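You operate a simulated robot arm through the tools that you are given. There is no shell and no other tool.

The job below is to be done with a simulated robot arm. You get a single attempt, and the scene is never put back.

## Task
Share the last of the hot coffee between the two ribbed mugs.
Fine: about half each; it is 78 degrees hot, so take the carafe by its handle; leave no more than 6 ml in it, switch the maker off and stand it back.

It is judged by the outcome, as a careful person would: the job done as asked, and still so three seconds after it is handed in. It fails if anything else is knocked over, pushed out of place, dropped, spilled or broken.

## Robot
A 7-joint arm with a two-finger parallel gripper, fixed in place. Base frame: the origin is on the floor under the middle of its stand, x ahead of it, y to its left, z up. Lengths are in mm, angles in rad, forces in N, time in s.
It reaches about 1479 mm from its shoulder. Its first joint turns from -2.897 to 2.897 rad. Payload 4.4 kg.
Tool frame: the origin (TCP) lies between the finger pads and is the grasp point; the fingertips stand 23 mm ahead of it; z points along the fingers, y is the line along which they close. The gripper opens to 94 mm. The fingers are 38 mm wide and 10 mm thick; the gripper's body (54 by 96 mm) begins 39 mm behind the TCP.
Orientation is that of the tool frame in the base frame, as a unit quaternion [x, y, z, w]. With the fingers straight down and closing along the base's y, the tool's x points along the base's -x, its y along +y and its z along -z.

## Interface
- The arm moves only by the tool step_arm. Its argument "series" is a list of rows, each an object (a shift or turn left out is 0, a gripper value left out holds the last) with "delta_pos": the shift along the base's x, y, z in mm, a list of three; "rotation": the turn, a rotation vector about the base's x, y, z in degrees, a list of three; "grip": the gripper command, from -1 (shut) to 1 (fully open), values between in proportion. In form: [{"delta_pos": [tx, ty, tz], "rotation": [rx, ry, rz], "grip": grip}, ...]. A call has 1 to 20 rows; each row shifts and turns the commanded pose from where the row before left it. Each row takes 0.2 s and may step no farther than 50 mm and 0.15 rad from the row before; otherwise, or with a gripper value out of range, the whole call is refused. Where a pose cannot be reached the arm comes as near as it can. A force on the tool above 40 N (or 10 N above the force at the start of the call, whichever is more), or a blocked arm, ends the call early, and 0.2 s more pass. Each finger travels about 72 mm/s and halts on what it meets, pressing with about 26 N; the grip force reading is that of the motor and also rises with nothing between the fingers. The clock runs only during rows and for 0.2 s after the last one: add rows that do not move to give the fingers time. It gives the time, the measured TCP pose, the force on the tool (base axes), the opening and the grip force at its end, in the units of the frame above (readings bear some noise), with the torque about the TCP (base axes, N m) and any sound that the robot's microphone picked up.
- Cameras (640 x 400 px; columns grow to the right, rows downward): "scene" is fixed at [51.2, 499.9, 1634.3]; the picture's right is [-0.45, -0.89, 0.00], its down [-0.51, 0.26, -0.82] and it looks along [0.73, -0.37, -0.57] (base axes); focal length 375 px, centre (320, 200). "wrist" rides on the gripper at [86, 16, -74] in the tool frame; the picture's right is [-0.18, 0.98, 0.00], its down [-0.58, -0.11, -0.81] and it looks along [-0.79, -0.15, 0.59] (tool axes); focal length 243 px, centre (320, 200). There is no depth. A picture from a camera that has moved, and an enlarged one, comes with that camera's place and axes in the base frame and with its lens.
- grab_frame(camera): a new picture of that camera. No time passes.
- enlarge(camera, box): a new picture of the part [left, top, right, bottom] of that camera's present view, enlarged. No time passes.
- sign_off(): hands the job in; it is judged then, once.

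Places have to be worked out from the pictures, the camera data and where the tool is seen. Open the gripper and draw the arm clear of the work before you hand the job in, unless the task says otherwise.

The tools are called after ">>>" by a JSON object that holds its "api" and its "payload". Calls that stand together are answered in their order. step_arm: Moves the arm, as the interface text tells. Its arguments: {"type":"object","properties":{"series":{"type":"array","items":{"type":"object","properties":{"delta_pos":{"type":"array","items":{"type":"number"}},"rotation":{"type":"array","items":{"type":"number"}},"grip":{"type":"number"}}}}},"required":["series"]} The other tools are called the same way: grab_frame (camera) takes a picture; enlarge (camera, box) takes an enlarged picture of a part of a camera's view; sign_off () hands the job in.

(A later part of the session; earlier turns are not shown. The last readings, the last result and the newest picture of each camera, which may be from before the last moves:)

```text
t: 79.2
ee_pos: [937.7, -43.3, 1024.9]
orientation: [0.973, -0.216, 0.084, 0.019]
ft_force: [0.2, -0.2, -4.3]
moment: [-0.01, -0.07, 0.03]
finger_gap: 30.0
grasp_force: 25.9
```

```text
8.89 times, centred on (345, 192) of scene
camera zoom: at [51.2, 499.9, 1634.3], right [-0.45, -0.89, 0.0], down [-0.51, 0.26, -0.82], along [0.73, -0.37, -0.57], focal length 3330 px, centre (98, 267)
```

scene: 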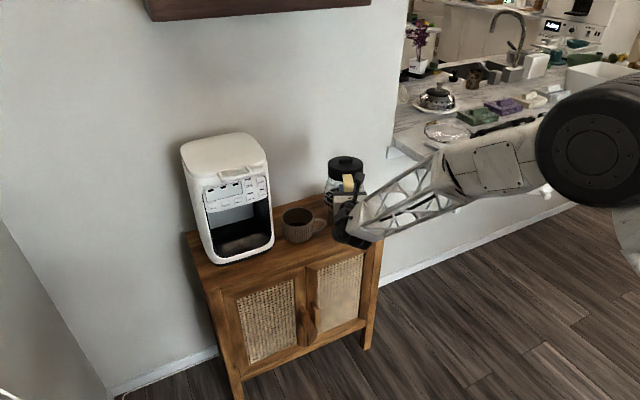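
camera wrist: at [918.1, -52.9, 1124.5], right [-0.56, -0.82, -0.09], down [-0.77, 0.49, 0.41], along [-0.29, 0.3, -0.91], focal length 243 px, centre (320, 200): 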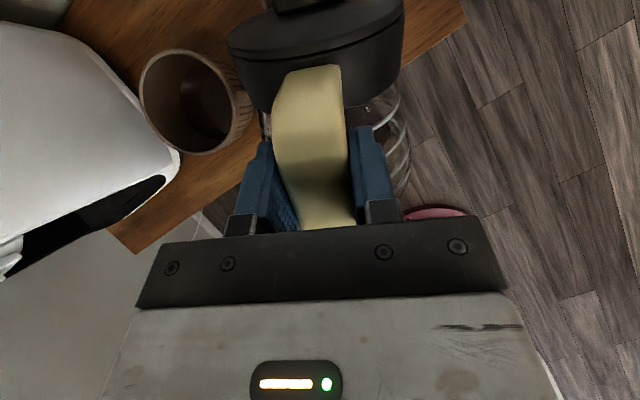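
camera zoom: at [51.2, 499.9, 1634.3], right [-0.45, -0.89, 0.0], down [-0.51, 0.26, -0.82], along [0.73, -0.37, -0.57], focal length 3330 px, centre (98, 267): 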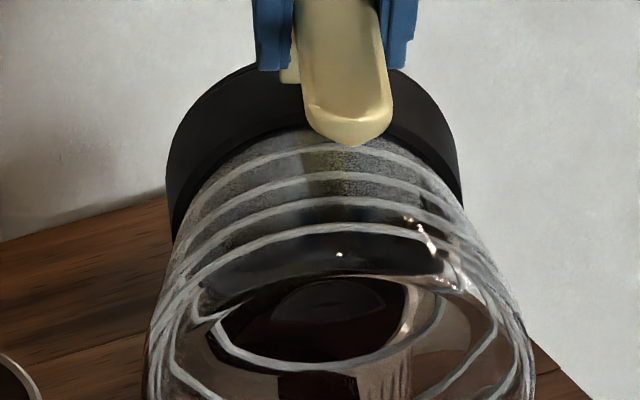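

The force is now about 4.05 N, so roughly 80 ml went into the small mug. I'll level off and take averaged readings again.

>>> {"api": "step_arm", "payload": {"series": [{"delta_pos": [-11.5, 5.4, -2], "rotation": [-2.115, -4.53, 0]}, {"delta_pos": [-11.5, 5.4, -2], "rotation": [-2.115, -4.53, 0]}, {"delta_pos": [-11.5, 5.4, -2], "rotation": [-2.115, -4.53, 0]}, {"delta_pos": [-11.5, 5.4, -2], "rotation": [-2.115, -4.53, 0]}, {"delta_pos": [-8.8, 4.1, -1], "rotation": [-2.115, -4.53, 0]}, {"delta_pos": [-8.8, 4.1, -1], "rotation": [-2.115, -4.53, 0]}, {"delta_pos": [-8.8, 4.1, -1], "rotation": [-2.115, -4.53, 0]}, {"delta_pos": [-5.7, 2.7, -1], "rotation": [-2.115, -4.53, 0]}, {"delta_pos": [-5.7, 2.7, -1], "rotation": [-2.115, -4.53, 0]}, {"delta_pos": [-5.7, 2.7, -1], "rotation": [-2.115, -4.53, 0]}, {"delta_pos": [-2.3, 1.1, 0], "rotation": [-2.115, -4.53, 0]}, {"delta_pos": [-2.3, 1.1, 0], "rotation": [-2.115, -4.53, 0]}, {"delta_pos": [-2.3, 1.1, 0], "rotation": [-2.115, -4.53, 0]}, {"delta_pos": [1.6, 0, 0], "rotation": [-2.115, -4.53, 0]}, {"delta_pos": [1.6, 0, 0], "rotation": [-2.115, -4.53, 0]}, {"delta_pos": [1.6, 0, 0], "rotation": [-2.115, -4.53, 0]}, {}]}}

>>> {"api": "step_arm", "payload": {"series": [{}]}}

>>> {"api": "step_arm", "payload": {"series": [{}]}}

>>> {"api": "step_arm", "payload": {"series": [{}]}}

>>> {"api": "step_arm", "payload": {"series": [{}]}}

>>> {"api": "step_arm", "payload": {"series": [{}]}}

>>> {"api": "step_arm", "payload": {"series": [{}]}}

>>> {"api": "step_arm", "payload": {"series": [{}]}}

>>> {"api": "step_arm", "payload": {"series": [{}]}}

>>> {"api": "step_arm", "payload": {"series": [{}]}}

>>> {"api": "step_arm", "payload": {"series": [{}]}}

>>> {"api": "step_arm", "payload": {"series": [{}]}}

>>> {"api": "step_arm", "payload": {"series": [{}]}}

```text
t: 82.8
ee_pos: [844.8, 0.1, 1011.6]
orientation: [0.69, -0.154, 0.69, 0.154]
ft_force: [0.7, -0.1, -4.6]
moment: [0.21, 0.39, 0.0]
finger_gap: 29.5
grasp_force: 25.4
```

```text
t: 83.2
ee_pos: [844.9, 3.6, 1011.5]
orientation: [0.69, -0.155, 0.69, 0.154]
ft_force: [0.5, -0.1, -4.3]
moment: [0.19, 0.35, -0.01]
finger_gap: 29.7
grasp_force: 26.1
```

```text
t: 83.6
ee_pos: [844.7, 1.3, 1011.2]
orientation: [0.691, -0.155, 0.69, 0.153]
ft_force: [0.1, 0.2, -3.9]
moment: [0.18, 0.33, 0.0]
finger_gap: 30.1
grasp_force: 25.2
```

```text
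t: 84.0
ee_pos: [845.0, 0.6, 1012.1]
orientation: [0.691, -0.155, 0.69, 0.153]
ft_force: [-0.4, 0.9, -4.3]
moment: [0.19, 0.4, -0.03]
finger_gap: 29.6
grasp_force: 26.5
```

```text
t: 84.4
ee_pos: [845.4, 1.8, 1011.3]
orientation: [0.691, -0.156, 0.69, 0.153]
ft_force: [-0.5, 0.0, -4.1]
moment: [0.16, 0.39, 0.01]
finger_gap: 30.1
grasp_force: 25.7
```

```text
t: 84.8
ee_pos: [845.0, 0.9, 1011.0]
orientation: [0.69, -0.156, 0.69, 0.154]
ft_force: [-0.4, 0.9, -4.0]
moment: [0.16, 0.39, -0.01]
finger_gap: 29.7
grasp_force: 26.1
```

```text
t: 85.2
ee_pos: [844.9, 2.1, 1011.6]
orientation: [0.69, -0.156, 0.69, 0.154]
ft_force: [0.1, 0.1, -4.0]
moment: [0.14, 0.36, 0.0]
finger_gap: 30.0
grasp_force: 26.3
```

```text
t: 85.6
ee_pos: [845.3, 1.2, 1013.2]
orientation: [0.691, -0.155, 0.69, 0.152]
ft_force: [0.2, 0.1, -3.8]
moment: [0.15, 0.35, 0.0]
finger_gap: 30.0
grasp_force: 26.0
```

```text
t: 86.0
ee_pos: [844.3, 0.6, 1011.9]
orientation: [0.691, -0.155, 0.69, 0.153]
ft_force: [0.6, 0.2, -4.6]
moment: [0.17, 0.37, 0.0]
finger_gap: 29.6
grasp_force: 26.2
```

```text
t: 86.4
ee_pos: [844.9, 1.3, 1011.6]
orientation: [0.691, -0.155, 0.69, 0.153]
ft_force: [0.2, -0.3, -4.0]
moment: [0.15, 0.36, -0.01]
finger_gap: 30.1
grasp_force: 26.1
```

```text
t: 86.8
ee_pos: [844.7, 1.6, 1011.4]
orientation: [0.691, -0.154, 0.69, 0.153]
ft_force: [0.4, -0.6, -3.2]
moment: [0.17, 0.38, 0.01]
finger_gap: 29.7
grasp_force: 25.6
```

```text
t: 87.2
ee_pos: [844.8, 1.2, 1011.8]
orientation: [0.691, -0.156, 0.689, 0.153]
ft_force: [-0.8, -0.9, -3.8]
moment: [0.15, 0.4, -0.01]
finger_gap: 29.7
grasp_force: 25.7
```

```text
t: 87.6
ee_pos: [845.0, 1.7, 1012.6]
orientation: [0.69, -0.156, 0.69, 0.154]
ft_force: [0.0, 0.7, -4.0]
moment: [0.15, 0.37, 0.0]
finger_gap: 29.8
grasp_force: 25.9
```

The moment is now 0.408 N·m, so the small mug got about 75 ml, the big mug has about 97 ml, and my geometry model says about 110 ml remains (total ≈ 282). I'll give the small mug about 66 ml more by going to ~85.5°, leaving the last ~44 ml for the big mug.

>>> {"api": "step_arm", "payload": {"series": [{"delta_pos": [-1.6, 0, 0], "rotation": [2.115, 4.53, 0]}, {"delta_pos": [-1.6, 0, 0], "rotation": [2.115, 4.53, 0]}, {"delta_pos": [-1.6, 0, 0], "rotation": [2.115, 4.53, 0]}, {"delta_pos": [2.3, -1.1, 0], "rotation": [2.115, 4.53, 0]}, {"delta_pos": [2.3, -1.1, 0], "rotation": [2.115, 4.53, 0]}, {"delta_pos": [2.3, -1.1, 0], "rotation": [2.115, 4.53, 0]}, {"delta_pos": [5.7, -2.7, 1], "rotation": [2.115, 4.53, 0]}, {"delta_pos": [5.7, -2.7, 1], "rotation": [2.115, 4.53, 0]}, {"delta_pos": [5.7, -2.7, 1], "rotation": [2.115, 4.53, 0]}, {"delta_pos": [8.8, -4.1, 1], "rotation": [2.115, 4.53, 0]}, {"delta_pos": [8.8, -4.1, 1], "rotation": [2.115, 4.53, 0]}, {"delta_pos": [8.8, -4.1, 1], "rotation": [2.115, 4.53, 0]}, {"delta_pos": [11.5, -5.4, 2], "rotation": [2.115, 4.53, 0]}, {"delta_pos": [11.5, -5.4, 2], "rotation": [2.115, 4.53, 0]}, {"delta_pos": [5.75, -2.7, 1], "rotation": [1.06, 2.265, 0]}, {"delta_pos": [5.75, -2.7, 1], "rotation": [1.06, 2.265, 0]}, {}]}}

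>>> {"api": "step_arm", "payload": {"series": [{"delta_pos": [5.75, -2.7, 1], "rotation": [1.06, 2.265, 0]}, {"delta_pos": [5.75, -2.7, 1], "rotation": [1.06, 2.265, 0]}, {}, {"delta_pos": [3.55, -1.65, 0.5], "rotation": [0.582, 1.246, 0]}, {"delta_pos": [3.55, -1.65, 0.5], "rotation": [0.582, 1.246, 0]}, {}]}}

>>> {"api": "enlarge", "payload": {"camera": "scene", "box": [260, 130, 410, 250]}}

```text
t: 91.2
ee_pos: [924.2, -37.9, 1023.5]
orientation: [0.968, -0.217, 0.125, 0.03]
ft_force: [1.1, -0.7, -3.9]
moment: [-0.02, -0.04, 0.0]
finger_gap: 29.4
grasp_force: 26.2
```

```text
t: 92.6
ee_pos: [944.1, -46.6, 1026.3]
orientation: [0.974, -0.217, 0.061, 0.014]
ft_force: [0.5, 0.5, -4.2]
moment: [-0.06, -0.08, 0.0]
finger_gap: 29.7
grasp_force: 26.3
```

```text
3.33 times, centred on (335, 190) of scene
camera zoom: at [51.2, 499.9, 1634.3], right [-0.45, -0.89, 0.0], down [-0.51, 0.26, -0.82], along [0.73, -0.37, -0.57], focal length 1249 px, centre (270, 233)
```

zoom: 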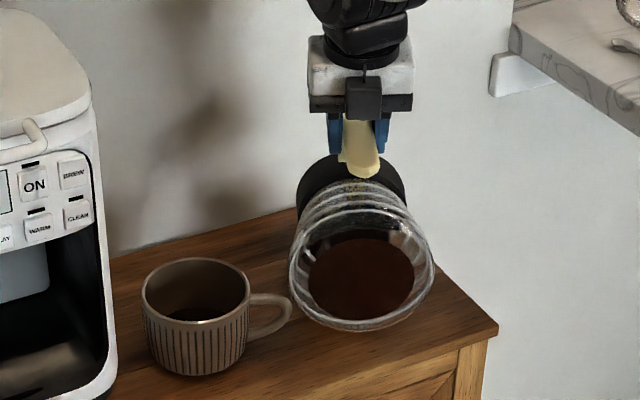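

>>> {"api": "step_arm", "payload": {"series": [{}]}}

>>> {"api": "step_arm", "payload": {"series": [{}]}}

>>> {"api": "step_arm", "payload": {"series": [{}]}}

>>> {"api": "enlarge", "payload": {"camera": "scene", "box": [315, 165, 375, 215]}}

```text
t: 93.0
ee_pos: [945.4, -46.8, 1026.1]
orientation: [0.974, -0.218, 0.06, 0.015]
ft_force: [0.0, 0.1, -3.0]
moment: [-0.04, -0.08, -0.02]
finger_gap: 29.5
grasp_force: 26.0
```

```text
t: 93.4
ee_pos: [943.3, -45.8, 1026.9]
orientation: [0.974, -0.218, 0.06, 0.015]
ft_force: [-1.1, -0.5, -3.3]
moment: [-0.03, -0.04, 0.0]
finger_gap: 30.0
grasp_force: 25.5
```

```text
t: 93.8
ee_pos: [943.9, -46.7, 1026.6]
orientation: [0.974, -0.218, 0.06, 0.014]
ft_force: [0.0, -0.8, -3.7]
moment: [-0.05, -0.1, 0.0]
finger_gap: 29.6
grasp_force: 26.6
```

```text
8.00 times, centred on (345, 190) of scene
camera zoom: at [51.2, 499.9, 1634.3], right [-0.45, -0.89, 0.0], down [-0.51, 0.26, -0.82], along [0.73, -0.37, -0.57], focal length 2997 px, centre (120, 280)
```

zoom: 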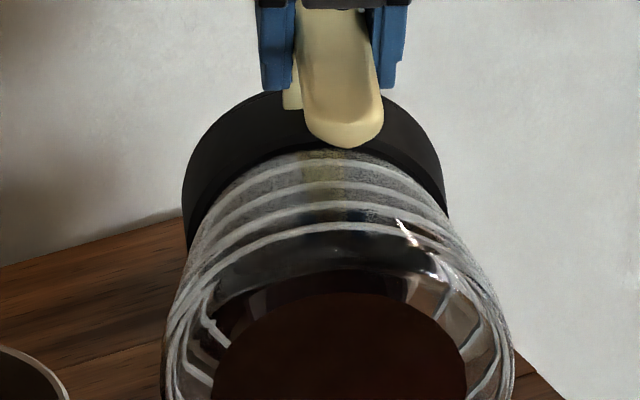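

>>> {"api": "step_arm", "payload": {"series": [{}]}}

>>> {"api": "step_arm", "payload": {"series": [{}]}}

>>> {"api": "step_arm", "payload": {"series": [{}]}}

>>> {"api": "step_arm", "payload": {"series": [{}]}}

>>> {"api": "step_arm", "payload": {"series": [{}]}}

>>> {"api": "step_arm", "payload": {"series": [{}]}}

```text
t: 94.2
ee_pos: [944.0, -46.6, 1027.1]
orientation: [0.974, -0.218, 0.06, 0.015]
ft_force: [-0.8, 0.4, -3.0]
moment: [-0.02, -0.08, -0.01]
finger_gap: 29.8
grasp_force: 26.3
```

```text
t: 94.6
ee_pos: [943.2, -46.4, 1027.6]
orientation: [0.974, -0.218, 0.061, 0.015]
ft_force: [-0.2, 0.0, -2.7]
moment: [-0.04, -0.05, -0.01]
finger_gap: 30.0
grasp_force: 25.9
```

```text
t: 95.0
ee_pos: [943.3, -47.0, 1026.8]
orientation: [0.974, -0.218, 0.061, 0.014]
ft_force: [0.7, -0.5, -3.3]
moment: [-0.06, -0.06, -0.02]
finger_gap: 29.8
grasp_force: 25.7
```

```text
t: 95.4
ee_pos: [944.5, -46.6, 1027.2]
orientation: [0.974, -0.217, 0.06, 0.015]
ft_force: [0.1, 0.5, -2.8]
moment: [-0.01, -0.08, 0.01]
finger_gap: 29.8
grasp_force: 25.9
```

```text
t: 95.8
ee_pos: [943.9, -46.6, 1026.8]
orientation: [0.974, -0.218, 0.06, 0.014]
ft_force: [0.1, -0.6, -3.8]
moment: [-0.02, -0.09, 0.02]
finger_gap: 29.6
grasp_force: 26.0
```

```text
t: 96.2
ee_pos: [942.5, -47.0, 1025.9]
orientation: [0.974, -0.218, 0.061, 0.015]
ft_force: [-0.2, 0.2, -2.8]
moment: [-0.03, -0.09, -0.02]
finger_gap: 30.2
grasp_force: 25.7
```

The force has fallen to about 3.2 N, more than I expected at this angle. I'll level now and measure properly before pouring any more.

>>> {"api": "step_arm", "payload": {"series": [{"delta_pos": [-7.1, 3.3, -1], "rotation": [-1.164, -2.492, 0]}, {"delta_pos": [-11.5, 5.4, -2], "rotation": [-2.115, -4.53, 0]}, {"delta_pos": [-11.5, 5.4, -2], "rotation": [-2.115, -4.53, 0]}, {"delta_pos": [-11.5, 5.4, -2], "rotation": [-2.115, -4.53, 0]}, {"delta_pos": [-11.5, 5.4, -2], "rotation": [-2.115, -4.53, 0]}, {"delta_pos": [-8.8, 4.1, -1], "rotation": [-2.115, -4.53, 0]}, {"delta_pos": [-8.8, 4.1, -1], "rotation": [-2.115, -4.53, 0]}, {"delta_pos": [-8.8, 4.1, -1], "rotation": [-2.115, -4.53, 0]}, {"delta_pos": [-5.7, 2.7, -1], "rotation": [-2.115, -4.53, 0]}, {"delta_pos": [-5.7, 2.7, -1], "rotation": [-2.115, -4.53, 0]}, {"delta_pos": [-5.7, 2.7, -1], "rotation": [-2.115, -4.53, 0]}, {"delta_pos": [-2.3, 1.1, 0], "rotation": [-2.115, -4.53, 0]}, {"delta_pos": [-2.3, 1.1, 0], "rotation": [-2.115, -4.53, 0]}, {"delta_pos": [-2.3, 1.1, 0], "rotation": [-2.115, -4.53, 0]}, {"delta_pos": [1.6, 0, 0], "rotation": [-2.115, -4.53, 0]}, {"delta_pos": [1.6, 0, 0], "rotation": [-2.115, -4.53, 0]}, {"delta_pos": [1.6, 0, 0], "rotation": [-2.115, -4.53, 0]}, {}]}}

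>>> {"api": "enlarge", "payload": {"camera": "scene", "box": [310, 150, 390, 220]}}

>>> {"api": "step_arm", "payload": {"series": [{}]}}

>>> {"api": "step_arm", "payload": {"series": [{}]}}

>>> {"api": "step_arm", "payload": {"series": [{}]}}

>>> {"api": "step_arm", "payload": {"series": [{}]}}

>>> {"api": "step_arm", "payload": {"series": [{}]}}

>>> {"api": "step_arm", "payload": {"series": [{}]}}

>>> {"api": "step_arm", "payload": {"series": [{}]}}

>>> {"api": "step_arm", "payload": {"series": [{}]}}

>>> {"api": "step_arm", "payload": {"series": [{}]}}

>>> {"api": "step_arm", "payload": {"series": [{}]}}

>>> {"api": "step_arm", "payload": {"series": [{}]}}

>>> {"api": "step_arm", "payload": {"series": [{}]}}

```text
t: 100.0
ee_pos: [845.9, 2.6, 1011.2]
orientation: [0.69, -0.155, 0.69, 0.153]
ft_force: [-0.8, -0.6, -3.1]
moment: [0.15, 0.37, -0.04]
finger_gap: 29.9
grasp_force: 25.9
```

```text
5.71 times, centred on (350, 185) of scene
camera zoom: at [51.2, 499.9, 1634.3], right [-0.45, -0.89, 0.0], down [-0.51, 0.26, -0.82], along [0.73, -0.37, -0.57], focal length 2141 px, centre (149, 286)
```

zoom: 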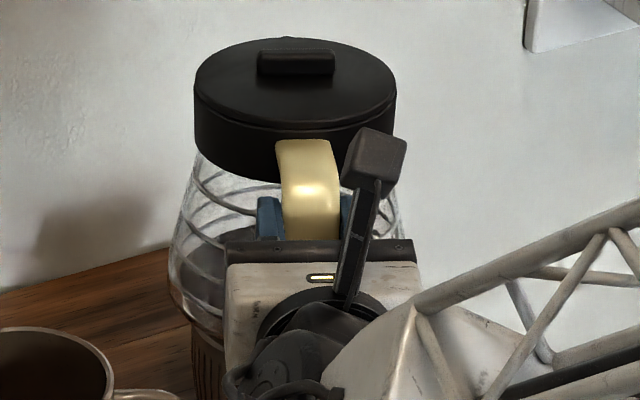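

```text
t: 100.4
ee_pos: [845.8, 2.4, 1010.5]
orientation: [0.691, -0.155, 0.69, 0.153]
ft_force: [-0.2, -0.4, -3.9]
moment: [0.16, 0.33, 0.04]
finger_gap: 29.6
grasp_force: 25.7
```

```text
t: 100.8
ee_pos: [844.9, 2.5, 1011.2]
orientation: [0.691, -0.155, 0.69, 0.152]
ft_force: [0.5, 0.0, -4.5]
moment: [0.15, 0.35, -0.01]
finger_gap: 29.7
grasp_force: 25.7
```

```text
t: 101.2
ee_pos: [845.2, 0.6, 1011.6]
orientation: [0.691, -0.156, 0.689, 0.154]
ft_force: [0.4, 0.3, -3.3]
moment: [0.15, 0.33, -0.04]
finger_gap: 29.8
grasp_force: 26.3
```

```text
t: 101.6
ee_pos: [845.5, 1.2, 1011.4]
orientation: [0.691, -0.156, 0.689, 0.153]
ft_force: [-0.2, -0.1, -3.8]
moment: [0.14, 0.34, -0.03]
finger_gap: 29.8
grasp_force: 25.9
```

```text
t: 102.0
ee_pos: [845.1, 1.4, 1011.2]
orientation: [0.691, -0.156, 0.689, 0.153]
ft_force: [0.6, -0.3, -3.3]
moment: [0.15, 0.33, 0.01]
finger_gap: 29.9
grasp_force: 25.9
```

```text
t: 102.4
ee_pos: [846.3, 1.3, 1011.9]
orientation: [0.691, -0.156, 0.689, 0.154]
ft_force: [-0.7, -0.5, -2.8]
moment: [0.17, 0.33, 0.05]
finger_gap: 29.6
grasp_force: 26.1
```

```text
t: 102.8
ee_pos: [845.3, 1.9, 1011.0]
orientation: [0.69, -0.155, 0.69, 0.153]
ft_force: [-0.4, -0.6, -3.9]
moment: [0.17, 0.34, 0.04]
finger_gap: 29.9
grasp_force: 26.1
```

```text
t: 103.2
ee_pos: [846.0, 1.1, 1011.2]
orientation: [0.69, -0.156, 0.69, 0.155]
ft_force: [0.4, -0.5, -4.1]
moment: [0.15, 0.33, 0.03]
finger_gap: 29.9
grasp_force: 26.2
```

```text
t: 103.6
ee_pos: [844.9, 2.9, 1011.8]
orientation: [0.691, -0.155, 0.69, 0.153]
ft_force: [-0.5, -1.0, -2.7]
moment: [0.15, 0.3, 0.03]
finger_gap: 29.9
grasp_force: 26.2
```

```text
t: 104.0
ee_pos: [845.8, 1.0, 1011.4]
orientation: [0.691, -0.157, 0.689, 0.154]
ft_force: [0.4, 0.3, -3.9]
moment: [0.15, 0.31, 0.0]
finger_gap: 29.9
grasp_force: 26.0
```

```text
t: 104.4
ee_pos: [845.3, 2.3, 1011.9]
orientation: [0.691, -0.155, 0.69, 0.153]
ft_force: [-0.8, -0.2, -3.8]
moment: [0.13, 0.31, 0.01]
finger_gap: 29.9
grasp_force: 25.7
```

```text
t: 104.8
ee_pos: [845.4, 1.6, 1011.3]
orientation: [0.691, -0.156, 0.689, 0.153]
ft_force: [-0.5, 0.2, -4.2]
moment: [0.14, 0.34, 0.0]
finger_gap: 29.9
grasp_force: 25.9
```

Leveled average is 0.364 N·m: the small mug now holds about 120 ml, the big one about 97 ml, with roughly 70 ml left. I'll move back over the big mug and check the small mug's level on the way.

>>> {"api": "step_arm", "payload": {"series": [{"delta_pos": [-1, 2.5, 0], "rotation": [0, 0, 1]}, {"delta_pos": [-1, 8, 0], "rotation": [0, 0, 1]}, {"delta_pos": [-2, 14, 0], "rotation": [0, 0, 1]}, {"delta_pos": [-2, 20, 0], "rotation": [0, 0, 1]}, {"delta_pos": [-2, 20, 0], "rotation": [0, 0, 1]}, {"delta_pos": [-2, 20, 0], "rotation": [0, 0, 1]}, {"delta_pos": [-2, 20, 0], "rotation": [0, 0, 1]}, {"delta_pos": [-2, 20, 0], "rotation": [0, 0, 1]}, {"delta_pos": [-2, 16, 0], "rotation": [0, 0, 1]}, {"delta_pos": [-1, 8.5, 0], "rotation": [0, 0, 1]}, {}]}}

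>>> {"api": "grab_frame", "payload": {"camera": "wrist"}}

>>> {"api": "enlarge", "payload": {"camera": "wrist", "box": [390, 80, 540, 180]}}

>>> {"api": "enlarge", "payload": {"camera": "scene", "box": [320, 185, 380, 235]}}

```text
t: 107.2
ee_pos: [828.6, 151.8, 1010.2]
orientation: [0.702, -0.094, 0.7, 0.092]
ft_force: [-0.2, -0.1, -3.5]
moment: [0.13, 0.34, 0.0]
finger_gap: 29.9
grasp_force: 25.6
```

```text
taken
camera wrist: at [752.0, 155.3, 1096.6], right [-0.26, -0.95, -0.19], down [-0.75, 0.32, -0.58], along [0.61, -0.01, -0.79], focal length 243 px, centre (320, 200)
```

wrist: 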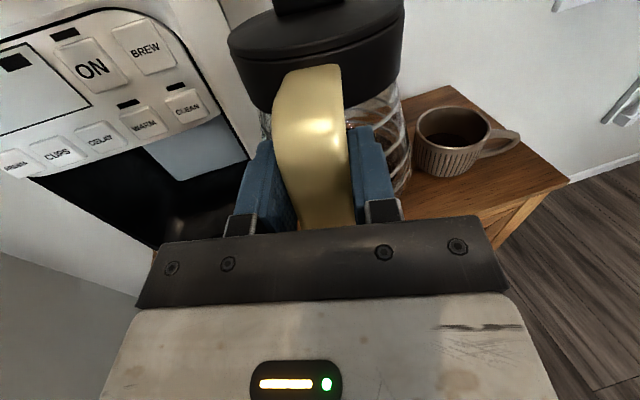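

```text
4.00 times, centred on (465, 130) of wrist
camera zoom: at [752.0, 155.3, 1096.6], right [-0.26, -0.95, -0.19], down [-0.75, 0.32, -0.58], along [0.61, -0.01, -0.79], focal length 970 px, centre (-260, 480)
```

zoom: 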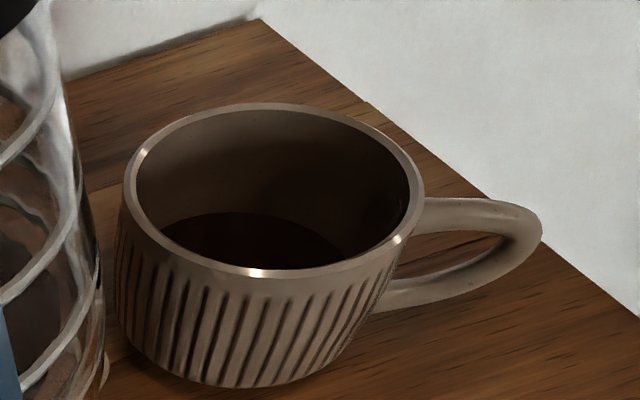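

```text
8.00 times, centred on (350, 210) of scene
camera zoom: at [51.2, 499.9, 1634.3], right [-0.45, -0.89, 0.0], down [-0.51, 0.26, -0.82], along [0.73, -0.37, -0.57], focal length 2997 px, centre (80, 120)
```

zoom: 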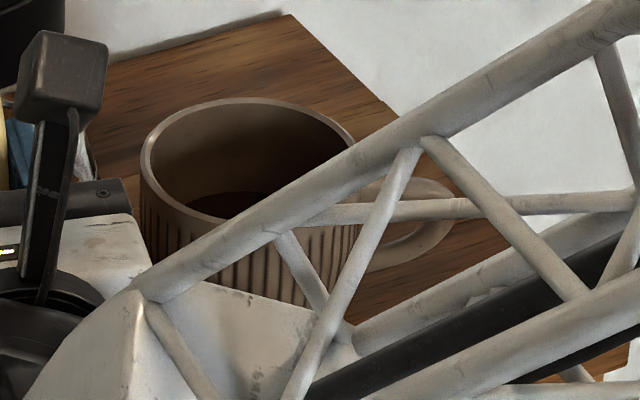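

The small mug is clean and filled to a sensible level. Now tilting over the big mug again, first to 75°, then on to 85°.

>>> {"api": "step_arm", "payload": {"series": [{"delta_pos": [-1.4, 0, 0.5], "rotation": [1.295, 4.83, 0]}, {"delta_pos": [-1.4, 0, 0.5], "rotation": [1.295, 4.83, 0]}, {"delta_pos": [-1.4, 0, 0.5], "rotation": [1.295, 4.83, 0]}, {"delta_pos": [2.5, -0.6, 0.5], "rotation": [1.295, 4.83, 0]}, {"delta_pos": [2.5, -0.6, 0.5], "rotation": [1.295, 4.83, 0]}, {"delta_pos": [2.5, -0.6, 0.5], "rotation": [1.295, 4.83, 0]}, {"delta_pos": [6.1, -1.6, 3], "rotation": [1.295, 4.83, 0]}, {"delta_pos": [6.1, -1.6, 3], "rotation": [1.295, 4.83, 0]}, {"delta_pos": [6.1, -1.6, 3], "rotation": [1.295, 4.83, 0]}, {"delta_pos": [9.3, -2.5, 1.3], "rotation": [1.295, 4.83, 0]}, {"delta_pos": [9.3, -2.5, 1.3], "rotation": [1.295, 4.83, 0]}, {"delta_pos": [9.3, -2.5, 1.3], "rotation": [1.295, 4.83, 0]}, {"delta_pos": [12, -3.2, 2], "rotation": [1.295, 4.83, 0]}, {"delta_pos": [12, -3.2, 2], "rotation": [1.295, 4.83, 0]}, {"delta_pos": [12, -3.2, 2], "rotation": [1.295, 4.83, 0]}, {}]}}

>>> {"api": "step_arm", "payload": {"series": [{"delta_pos": [6.65, -1.8, 1], "rotation": [0.65, 2.415, 0]}, {"delta_pos": [6.65, -1.8, 1], "rotation": [0.65, 2.415, 0]}, {"delta_pos": [6.85, -1.85, 1], "rotation": [0.65, 2.415, 0]}, {"delta_pos": [6.85, -1.85, 1], "rotation": [0.65, 2.415, 0]}, {}, {}]}}

>>> {"api": "enlarge", "payload": {"camera": "scene", "box": [230, 130, 380, 250]}}

```text
t: 110.6
ee_pos: [914.0, 124.9, 1032.9]
orientation: [0.983, -0.13, 0.127, 0.019]
ft_force: [-0.4, -0.2, -3.4]
moment: [-0.02, 0.02, -0.07]
finger_gap: 30.1
grasp_force: 26.1
```

```text
t: 112.0
ee_pos: [939.6, 118.9, 1036.6]
orientation: [0.99, -0.132, 0.042, 0.008]
ft_force: [-0.1, 0.6, -3.7]
moment: [0.02, -0.1, 0.04]
finger_gap: 29.6
grasp_force: 25.7
```

```text
3.33 times, centred on (305, 190) of scene
camera zoom: at [51.2, 499.9, 1634.3], right [-0.45, -0.89, 0.0], down [-0.51, 0.26, -0.82], along [0.73, -0.37, -0.57], focal length 1249 px, centre (370, 233)
```

zoom: 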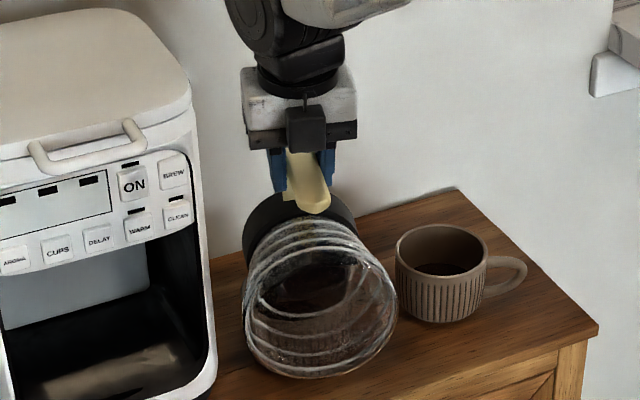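

>>> {"api": "step_arm", "payload": {"series": [{}]}}

>>> {"api": "step_arm", "payload": {"series": [{}]}}

>>> {"api": "step_arm", "payload": {"series": [{}]}}

>>> {"api": "step_arm", "payload": {"series": [{}]}}

>>> {"api": "enlarge", "payload": {"camera": "scene", "box": [280, 180, 340, 250]}}

```text
t: 112.4
ee_pos: [941.0, 118.8, 1037.2]
orientation: [0.99, -0.131, 0.042, 0.007]
ft_force: [-0.6, -0.2, -3.5]
moment: [-0.02, -0.08, 0.03]
finger_gap: 30.0
grasp_force: 26.1
```

```text
t: 112.8
ee_pos: [939.8, 120.3, 1037.0]
orientation: [0.99, -0.131, 0.042, 0.008]
ft_force: [0.6, 0.9, -2.9]
moment: [-0.02, -0.1, 0.03]
finger_gap: 29.9
grasp_force: 25.8
```

```text
t: 113.2
ee_pos: [938.9, 119.0, 1037.0]
orientation: [0.99, -0.131, 0.041, 0.008]
ft_force: [0.1, -0.1, -3.1]
moment: [0.0, -0.08, -0.01]
finger_gap: 29.9
grasp_force: 25.7
```

```text
t: 113.6
ee_pos: [940.6, 119.6, 1036.4]
orientation: [0.99, -0.132, 0.043, 0.007]
ft_force: [-0.1, 0.7, -3.2]
moment: [-0.01, -0.13, 0.0]
finger_gap: 29.8
grasp_force: 26.1
```

```text
5.71 times, centred on (310, 215) of scene
camera zoom: at [51.2, 499.9, 1634.3], right [-0.45, -0.89, 0.0], down [-0.51, 0.26, -0.82], along [0.73, -0.37, -0.57], focal length 2141 px, centre (377, 114)
```

zoom: 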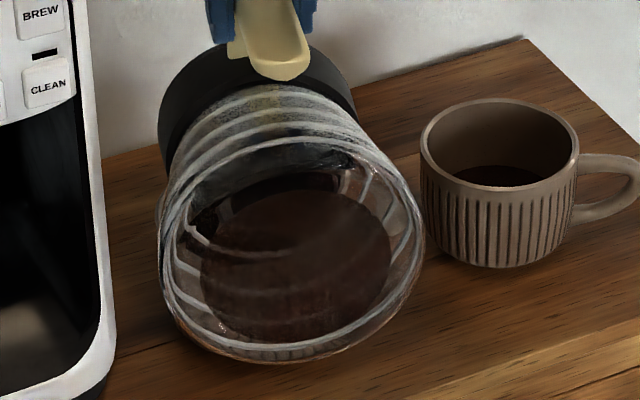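

>>> {"api": "step_arm", "payload": {"series": [{"delta_pos": [2.85, -0.75, 0.4], "rotation": [0.26, 0.966, 0]}, {"delta_pos": [2.85, -0.75, 0.4], "rotation": [0.26, 0.966, 0]}, {}, {}, {}, {}, {}]}}

>>> {"api": "enlarge", "payload": {"camera": "scene", "box": [280, 180, 340, 250]}}

>>> {"api": "step_arm", "payload": {"series": [{"delta_pos": [-5.7, 1.5, -1], "rotation": [-0.52, -1.932, 0]}, {"delta_pos": [-13.7, 3.7, -2], "rotation": [-1.295, -4.83, 0]}, {"delta_pos": [-13.3, 3.6, -2], "rotation": [-1.295, -4.83, 0]}, {"delta_pos": [-12, 3.2, -2], "rotation": [-1.295, -4.83, 0]}, {"delta_pos": [-12, 3.2, -2], "rotation": [-1.295, -4.83, 0]}, {"delta_pos": [-12, 3.2, -2], "rotation": [-1.295, -4.83, 0]}, {"delta_pos": [-9.3, 2.5, -1.3], "rotation": [-1.295, -4.83, 0]}, {"delta_pos": [-9.3, 2.5, -1.3], "rotation": [-1.295, -4.83, 0]}, {"delta_pos": [-9.3, 2.5, -1.3], "rotation": [-1.295, -4.83, 0]}, {"delta_pos": [-6.1, 1.6, -2.5], "rotation": [-1.295, -4.83, 0]}, {"delta_pos": [-6.1, 1.6, -2.5], "rotation": [-1.295, -4.83, 0]}, {"delta_pos": [-6.1, 1.6, -2.5], "rotation": [-1.295, -4.83, 0]}, {"delta_pos": [-2.5, 0.6, -0.5], "rotation": [-1.295, -4.83, 0]}, {"delta_pos": [-2.5, 0.6, -0.5], "rotation": [-1.295, -4.83, 0]}, {"delta_pos": [-2.5, 0.6, -0.5], "rotation": [-1.295, -4.83, 0]}, {"delta_pos": [1.4, 0, 0], "rotation": [-1.295, -4.83, 0]}, {"delta_pos": [1.4, 0, 0], "rotation": [-1.295, -4.83, 0]}, {"delta_pos": [1.4, 0, 0], "rotation": [-1.295, -4.83, 0]}, {}]}}

```text
t: 115.2
ee_pos: [946.8, 117.5, 1037.3]
orientation: [0.991, -0.131, 0.025, 0.006]
ft_force: [-0.2, -0.7, -3.5]
moment: [0.01, -0.11, -0.02]
finger_gap: 29.8
grasp_force: 25.3
```

```text
5.71 times, centred on (310, 215) of scene
camera zoom: at [51.2, 499.9, 1634.3], right [-0.45, -0.89, 0.0], down [-0.51, 0.26, -0.82], along [0.73, -0.37, -0.57], focal length 2141 px, centre (377, 114)
```

zoom: 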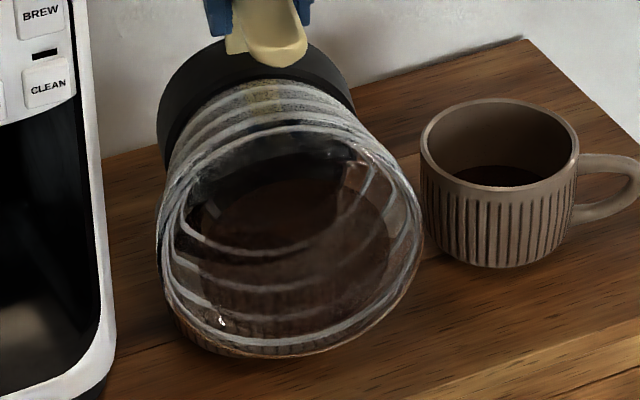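

```text
t: 119.2
ee_pos: [829.1, 150.4, 1014.2]
orientation: [0.701, -0.094, 0.7, 0.092]
ft_force: [0.7, 0.5, -3.2]
moment: [0.1, 0.32, 0.02]
finger_gap: 29.8
grasp_force: 25.6
```

Level again over the big mug; taking averaged readings.

>>> {"api": "step_arm", "payload": {"series": [{}]}}

>>> {"api": "step_arm", "payload": {"series": [{}]}}

>>> {"api": "step_arm", "payload": {"series": [{}]}}

>>> {"api": "step_arm", "payload": {"series": [{}]}}

>>> {"api": "step_arm", "payload": {"series": [{}]}}

>>> {"api": "step_arm", "payload": {"series": [{}]}}

>>> {"api": "step_arm", "payload": {"series": [{}]}}

>>> {"api": "step_arm", "payload": {"series": [{}]}}

>>> {"api": "step_arm", "payload": {"series": [{}]}}

>>> {"api": "step_arm", "payload": {"series": [{}]}}

>>> {"api": "step_arm", "payload": {"series": [{}]}}

>>> {"api": "step_arm", "payload": {"series": [{}]}}

>>> {"api": "step_arm", "payload": {"series": [{}]}}

>>> {"api": "step_arm", "payload": {"series": [{}]}}

>>> {"api": "enlarge", "payload": {"camera": "wrist", "box": [230, 60, 430, 200]}}

>>> {"api": "enlarge", "payload": {"camera": "scene", "box": [275, 160, 345, 240]}}

```text
t: 119.6
ee_pos: [828.8, 148.8, 1014.0]
orientation: [0.702, -0.095, 0.7, 0.093]
ft_force: [0.9, -0.1, -3.4]
moment: [0.08, 0.34, 0.02]
finger_gap: 29.9
grasp_force: 26.2
```

```text
t: 120.0
ee_pos: [828.0, 150.4, 1013.5]
orientation: [0.701, -0.095, 0.7, 0.094]
ft_force: [-1.0, 0.0, -3.4]
moment: [0.08, 0.33, 0.02]
finger_gap: 29.6
grasp_force: 25.5
```

```text
t: 120.4
ee_pos: [829.1, 149.9, 1014.5]
orientation: [0.702, -0.095, 0.7, 0.093]
ft_force: [-1.2, 0.1, -3.3]
moment: [0.07, 0.35, -0.01]
finger_gap: 29.8
grasp_force: 26.1
```

```text
t: 120.8
ee_pos: [829.0, 150.4, 1014.5]
orientation: [0.702, -0.095, 0.7, 0.093]
ft_force: [0.7, -1.0, -3.6]
moment: [0.09, 0.32, -0.01]
finger_gap: 29.9
grasp_force: 26.5
```

```text
t: 121.2
ee_pos: [828.7, 150.4, 1012.5]
orientation: [0.702, -0.095, 0.7, 0.092]
ft_force: [0.7, -0.7, -3.5]
moment: [0.07, 0.34, 0.02]
finger_gap: 29.7
grasp_force: 25.5
```

```text
t: 121.6
ee_pos: [827.7, 150.6, 1013.6]
orientation: [0.702, -0.094, 0.7, 0.092]
ft_force: [0.4, 0.8, -2.9]
moment: [0.06, 0.34, 0.01]
finger_gap: 29.8
grasp_force: 25.8
```

```text
t: 122.0
ee_pos: [828.6, 149.5, 1014.1]
orientation: [0.702, -0.095, 0.7, 0.092]
ft_force: [-0.1, 0.3, -3.3]
moment: [0.11, 0.31, -0.02]
finger_gap: 29.5
grasp_force: 25.5
```

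```text
t: 122.4
ee_pos: [829.3, 149.9, 1012.8]
orientation: [0.701, -0.094, 0.7, 0.093]
ft_force: [-0.3, -1.1, -3.7]
moment: [0.06, 0.35, -0.04]
finger_gap: 29.7
grasp_force: 26.2
```

```text
t: 122.8
ee_pos: [828.0, 150.0, 1014.0]
orientation: [0.702, -0.096, 0.7, 0.094]
ft_force: [0.4, 0.3, -3.0]
moment: [0.07, 0.35, 0.02]
finger_gap: 29.6
grasp_force: 26.2
```

```text
t: 123.2
ee_pos: [828.5, 150.6, 1013.9]
orientation: [0.702, -0.095, 0.7, 0.093]
ft_force: [-0.2, 0.0, -3.0]
moment: [0.07, 0.33, 0.05]
finger_gap: 29.9
grasp_force: 25.7
```

```text
t: 123.6
ee_pos: [828.6, 150.7, 1013.6]
orientation: [0.702, -0.094, 0.7, 0.092]
ft_force: [0.1, 0.2, -3.9]
moment: [0.08, 0.35, 0.03]
finger_gap: 29.7
grasp_force: 26.8
```

```text
t: 124.0
ee_pos: [828.8, 150.4, 1013.8]
orientation: [0.702, -0.094, 0.7, 0.092]
ft_force: [-0.2, 0.5, -2.8]
moment: [0.07, 0.31, 0.01]
finger_gap: 29.6
grasp_force: 26.4
```

```text
t: 124.4
ee_pos: [828.2, 150.0, 1012.8]
orientation: [0.702, -0.094, 0.7, 0.092]
ft_force: [0.2, -0.1, -4.2]
moment: [0.09, 0.32, 0.0]
finger_gap: 29.8
grasp_force: 26.1
```

```text
t: 124.8
ee_pos: [828.1, 150.9, 1013.9]
orientation: [0.702, -0.094, 0.7, 0.092]
ft_force: [1.1, -0.5, -2.7]
moment: [0.07, 0.33, 0.01]
finger_gap: 29.9
grasp_force: 26.3
```

```text
2.86 times, centred on (330, 130) of wrist
camera zoom: at [752.7, 154.4, 1099.6], right [-0.26, -0.95, -0.19], down [-0.75, 0.32, -0.58], along [0.61, -0.01, -0.79], focal length 693 px, centre (291, 400)
```

zoom: 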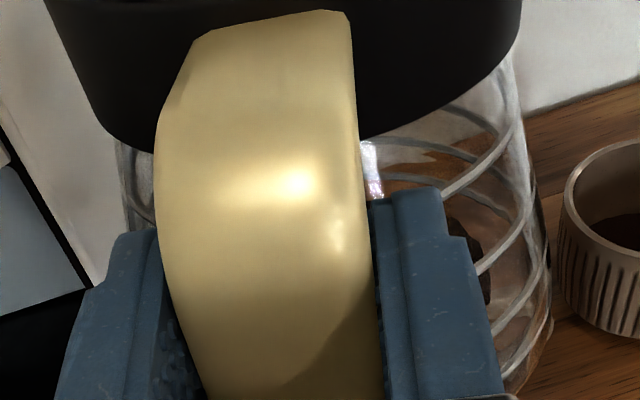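

```text
5.00 times, centred on (310, 200) of scene
camera zoom: at [51.2, 499.9, 1634.3], right [-0.45, -0.89, 0.0], down [-0.51, 0.26, -0.82], along [0.73, -0.37, -0.57], focal length 1873 px, centre (370, 200)
```

zoom: 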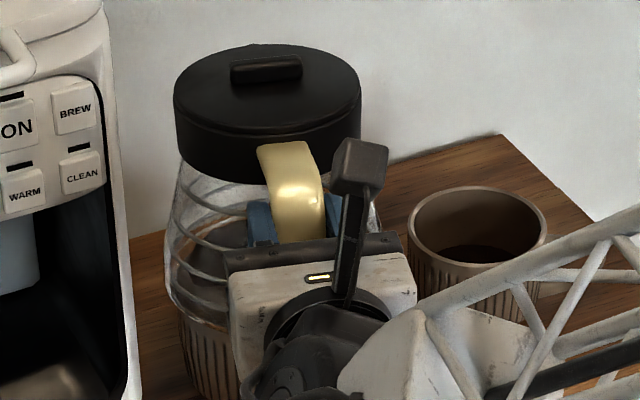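

The moment is now 0.3415 N·m: only about 20 ml more went into the big mug (≈117 ml vs ≈120 ml in the small). Let me look closely at what remains in the carafe.

>>> {"api": "enlarge", "payload": {"camera": "scene", "box": [290, 190, 330, 245]}}

>>> {"api": "enlarge", "payload": {"camera": "wrist", "box": [330, 80, 430, 200]}}

```text
7.27 times, centred on (310, 218) of scene
camera zoom: at [51.2, 499.9, 1634.3], right [-0.45, -0.89, 0.0], down [-0.51, 0.26, -0.82], along [0.73, -0.37, -0.57], focal length 2725 px, centre (393, 73)
```

zoom: 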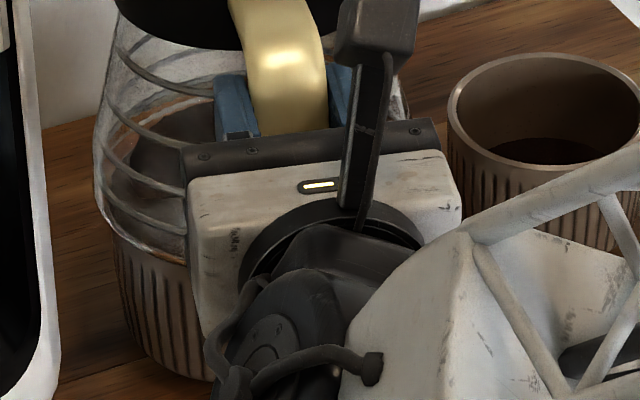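

```text
3.33 times, centred on (380, 140) of wrist
camera zoom: at [752.7, 154.4, 1099.6], right [-0.26, -0.95, -0.19], down [-0.75, 0.32, -0.58], along [0.61, -0.01, -0.79], focal length 809 px, centre (120, 400)
```

zoom: 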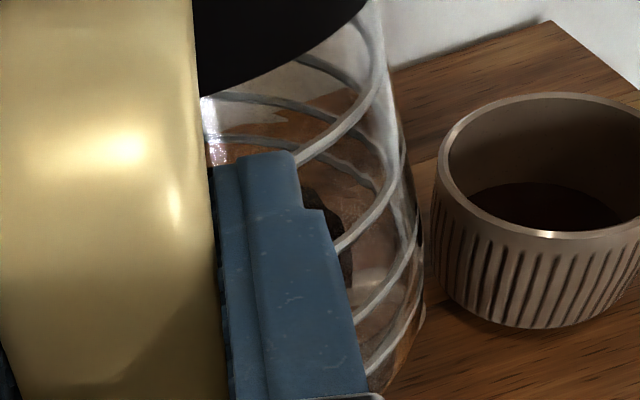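

Little is left by the look of it. I'll pull the carafe back clear of both mugs so the scene camera can compare their levels before I decide where the last bit goes.

>>> {"api": "step_arm", "payload": {"series": [{"delta_pos": [-10, 0, 0]}, {"delta_pos": [-20, 0, 0]}, {"delta_pos": [-20, 0, 0]}, {"delta_pos": [-20, 0, 0]}, {"delta_pos": [-20, 0, 0]}, {"delta_pos": [-20, 0, 0]}, {"delta_pos": [-20, 10, 0], "rotation": [0, 0, 2]}, {"delta_pos": [0, 20, 0], "rotation": [0, 0, 2]}, {"delta_pos": [0, 20, 0], "rotation": [0, 0, 2]}, {"delta_pos": [0, 20, 0], "rotation": [0, 0, 2]}, {"delta_pos": [0, 20, 0], "rotation": [0, 0, 2]}, {"delta_pos": [0, 20, 0], "rotation": [0, 0, 2]}, {"delta_pos": [0, 20, 0], "rotation": [0, 0, 2]}, {"delta_pos": [0, 20, 0], "rotation": [0, 0, 1]}, {}]}}

>>> {"api": "grab_frame", "payload": {"camera": "scene"}}

>>> {"api": "enlarge", "payload": {"camera": "scene", "box": [275, 195, 335, 245]}}

>>> {"api": "enlarge", "payload": {"camera": "scene", "box": [320, 190, 380, 240]}}

>>> {"api": "enlarge", "payload": {"camera": "scene", "box": [215, 180, 315, 280]}}

```text
t: 128.0
ee_pos: [697.5, 301.3, 1013.5]
orientation: [0.708, -0.002, 0.706, 0.0]
ft_force: [-0.1, 0.2, -3.5]
moment: [-0.01, 0.31, 0.01]
finger_gap: 29.8
grasp_force: 26.1
```

```text
taken
```

scene: 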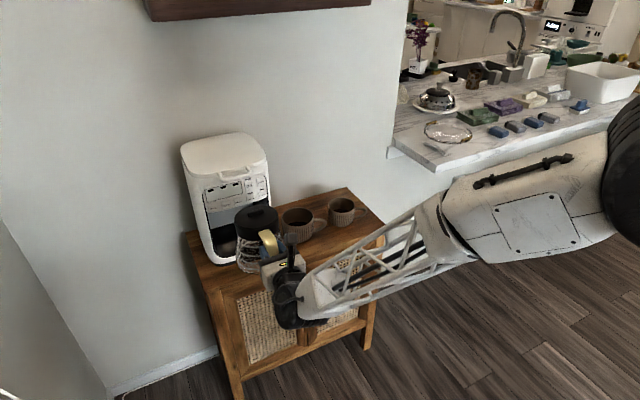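

```text
8.00 times, centred on (305, 220) of scene
camera zoom: at [51.2, 499.9, 1634.3], right [-0.45, -0.89, 0.0], down [-0.51, 0.26, -0.82], along [0.73, -0.37, -0.57], focal length 2997 px, centre (440, 40)
```

zoom: 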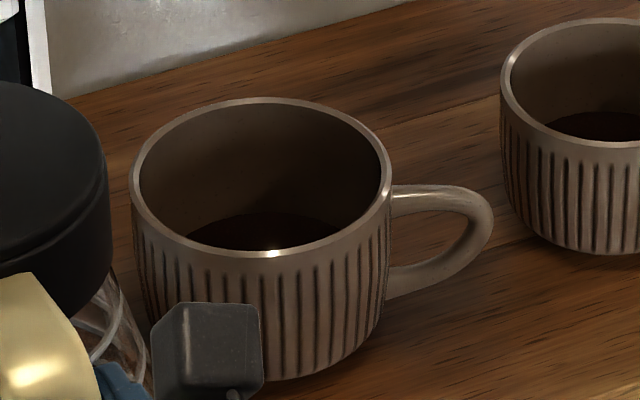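

```text
8.00 times, centred on (350, 215) of scene
camera zoom: at [51.2, 499.9, 1634.3], right [-0.45, -0.89, 0.0], down [-0.51, 0.26, -0.82], along [0.73, -0.37, -0.57], focal length 2997 px, centre (80, 80)
```

zoom: 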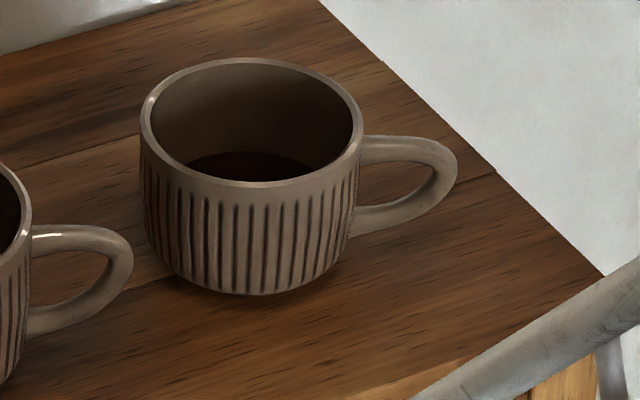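

```text
4.00 times, centred on (265, 230) of scene
camera zoom: at [51.2, 499.9, 1634.3], right [-0.45, -0.89, 0.0], down [-0.51, 0.26, -0.82], along [0.73, -0.37, -0.57], focal length 1499 px, centre (540, 80)
```

zoom: 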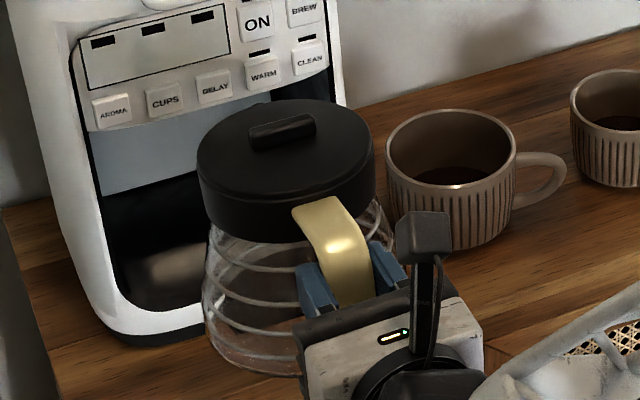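

Both mugs look clean and dry around them. By weight they hold about 118 and 113–120 ml, and by level the big one looks slightly fuller, so the remainder should go to the small mug. Let me see how much is left in the carafe.

>>> {"api": "enlarge", "payload": {"camera": "scene", "box": [230, 225, 290, 280]}}

>>> {"api": "grab_frame", "payload": {"camera": "wrist"}}

```text
7.27 times, centred on (260, 252) of scene
camera zoom: at [51.2, 499.9, 1634.3], right [-0.45, -0.89, 0.0], down [-0.51, 0.26, -0.82], along [0.73, -0.37, -0.57], focal length 2725 px, centre (756, -182)
```

zoom: 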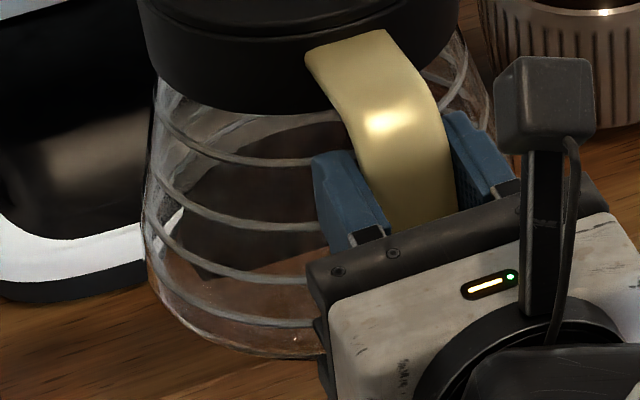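

```text
taken
camera wrist: at [622.7, 285.2, 1100.6], right [0.0, -0.98, -0.19], down [-0.81, 0.11, -0.58], along [0.59, 0.15, -0.79], focal length 243 px, centre (320, 200)
```

wrist: 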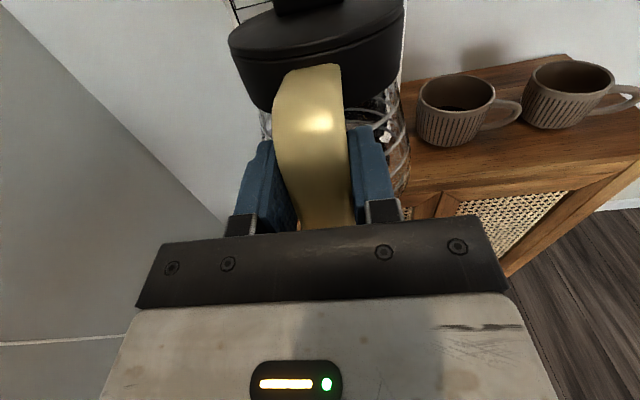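

>>> {"api": "enlarge", "payload": {"camera": "wrist", "box": [340, 80, 420, 200]}}

>>> {"api": "enlarge", "payload": {"camera": "wrist", "box": [400, 40, 640, 170]}}

```text
3.33 times, centred on (380, 140) of wrist
camera zoom: at [622.7, 285.2, 1100.6], right [0.0, -0.98, -0.19], down [-0.81, 0.11, -0.58], along [0.59, 0.15, -0.79], focal length 809 px, centre (120, 400)
```

zoom: 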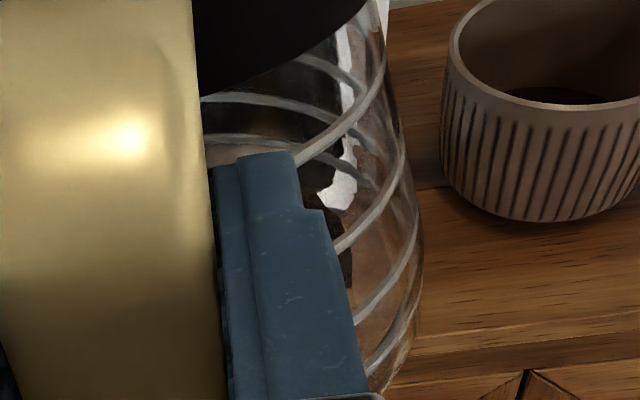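

```text
2.67 times, centred on (520, 105) of wrist
camera zoom: at [622.7, 285.2, 1100.6], right [0.0, -0.98, -0.19], down [-0.81, 0.11, -0.58], along [0.59, 0.15, -0.79], focal length 647 px, centre (-213, 453)
```

zoom: 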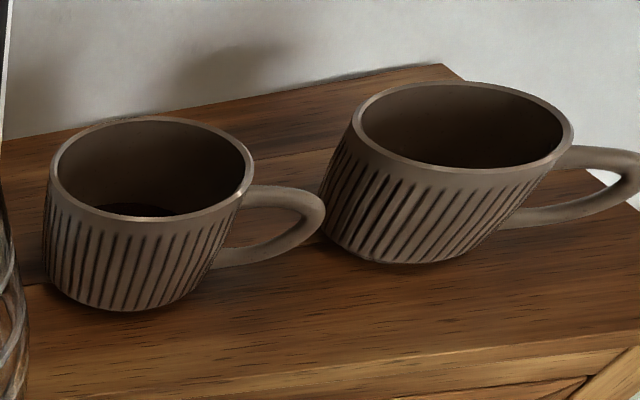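

A thin puddle remains in the carafe. I'll carry it back over the small mug for the final emptying, aiming slightly nearer its centre than before.

>>> {"api": "step_arm", "payload": {"series": [{"delta_pos": [0, -13, 0], "rotation": [0, 0, -1]}, {"delta_pos": [0, -26, 0], "rotation": [0, 0, -2]}, {"delta_pos": [0, -28, 0], "rotation": [0, 0, -2]}, {"delta_pos": [0, -28, 0], "rotation": [0, 0, -2]}, {"delta_pos": [0, -28, 0], "rotation": [0, 0, -2]}, {"delta_pos": [0, -28, 0], "rotation": [0, 0, -2]}, {"delta_pos": [0, -28, 0], "rotation": [0, 0, -2]}, {"delta_pos": [0, -28, 0], "rotation": [0, 0, -2]}, {"delta_pos": [0, -28, 0], "rotation": [0, 0, -2]}, {"delta_pos": [0, -28, 0], "rotation": [0, 0, -2]}, {"delta_pos": [12, -22, 0], "rotation": [0, 0, -2]}, {"delta_pos": [24, -14, 0], "rotation": [0, 0, -2]}, {"delta_pos": [26, -8, 0], "rotation": [0, 0, -2]}, {"delta_pos": [26, 0, 0]}, {"delta_pos": [26, 0, 0]}, {"delta_pos": [26, 0, 0]}, {"delta_pos": [14.3, 0, 0]}, {}]}}

>>> {"api": "grab_frame", "payload": {"camera": "wrist"}}

>>> {"api": "enlarge", "payload": {"camera": "scene", "box": [260, 140, 410, 260]}}

```text
t: 131.8
ee_pos: [852.8, -7.4, 1015.6]
orientation: [0.691, -0.155, 0.689, 0.153]
ft_force: [-0.4, -0.5, -3.6]
moment: [0.15, 0.34, 0.0]
finger_gap: 29.8
grasp_force: 26.3
```

```text
taken
camera wrist: at [778.6, 9.5, 1101.6], right [-0.42, -0.89, -0.19], down [-0.68, 0.44, -0.58], along [0.6, -0.12, -0.79], focal length 243 px, centre (320, 200)
```

wrist: 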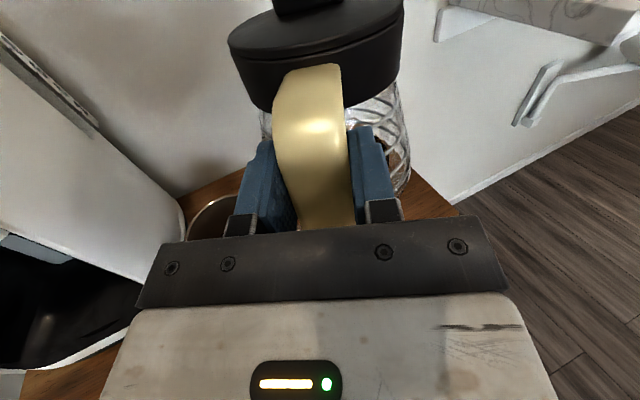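

```text
3.33 times, centred on (335, 200) of scene
camera zoom: at [51.2, 499.9, 1634.3], right [-0.45, -0.89, 0.0], down [-0.51, 0.26, -0.82], along [0.73, -0.37, -0.57], focal length 1249 px, centre (270, 200)
```

zoom: 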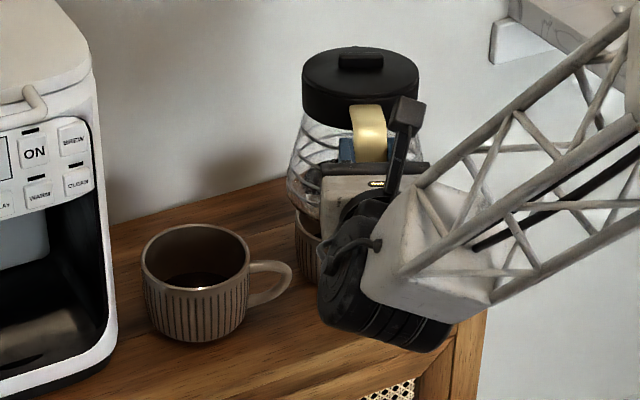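

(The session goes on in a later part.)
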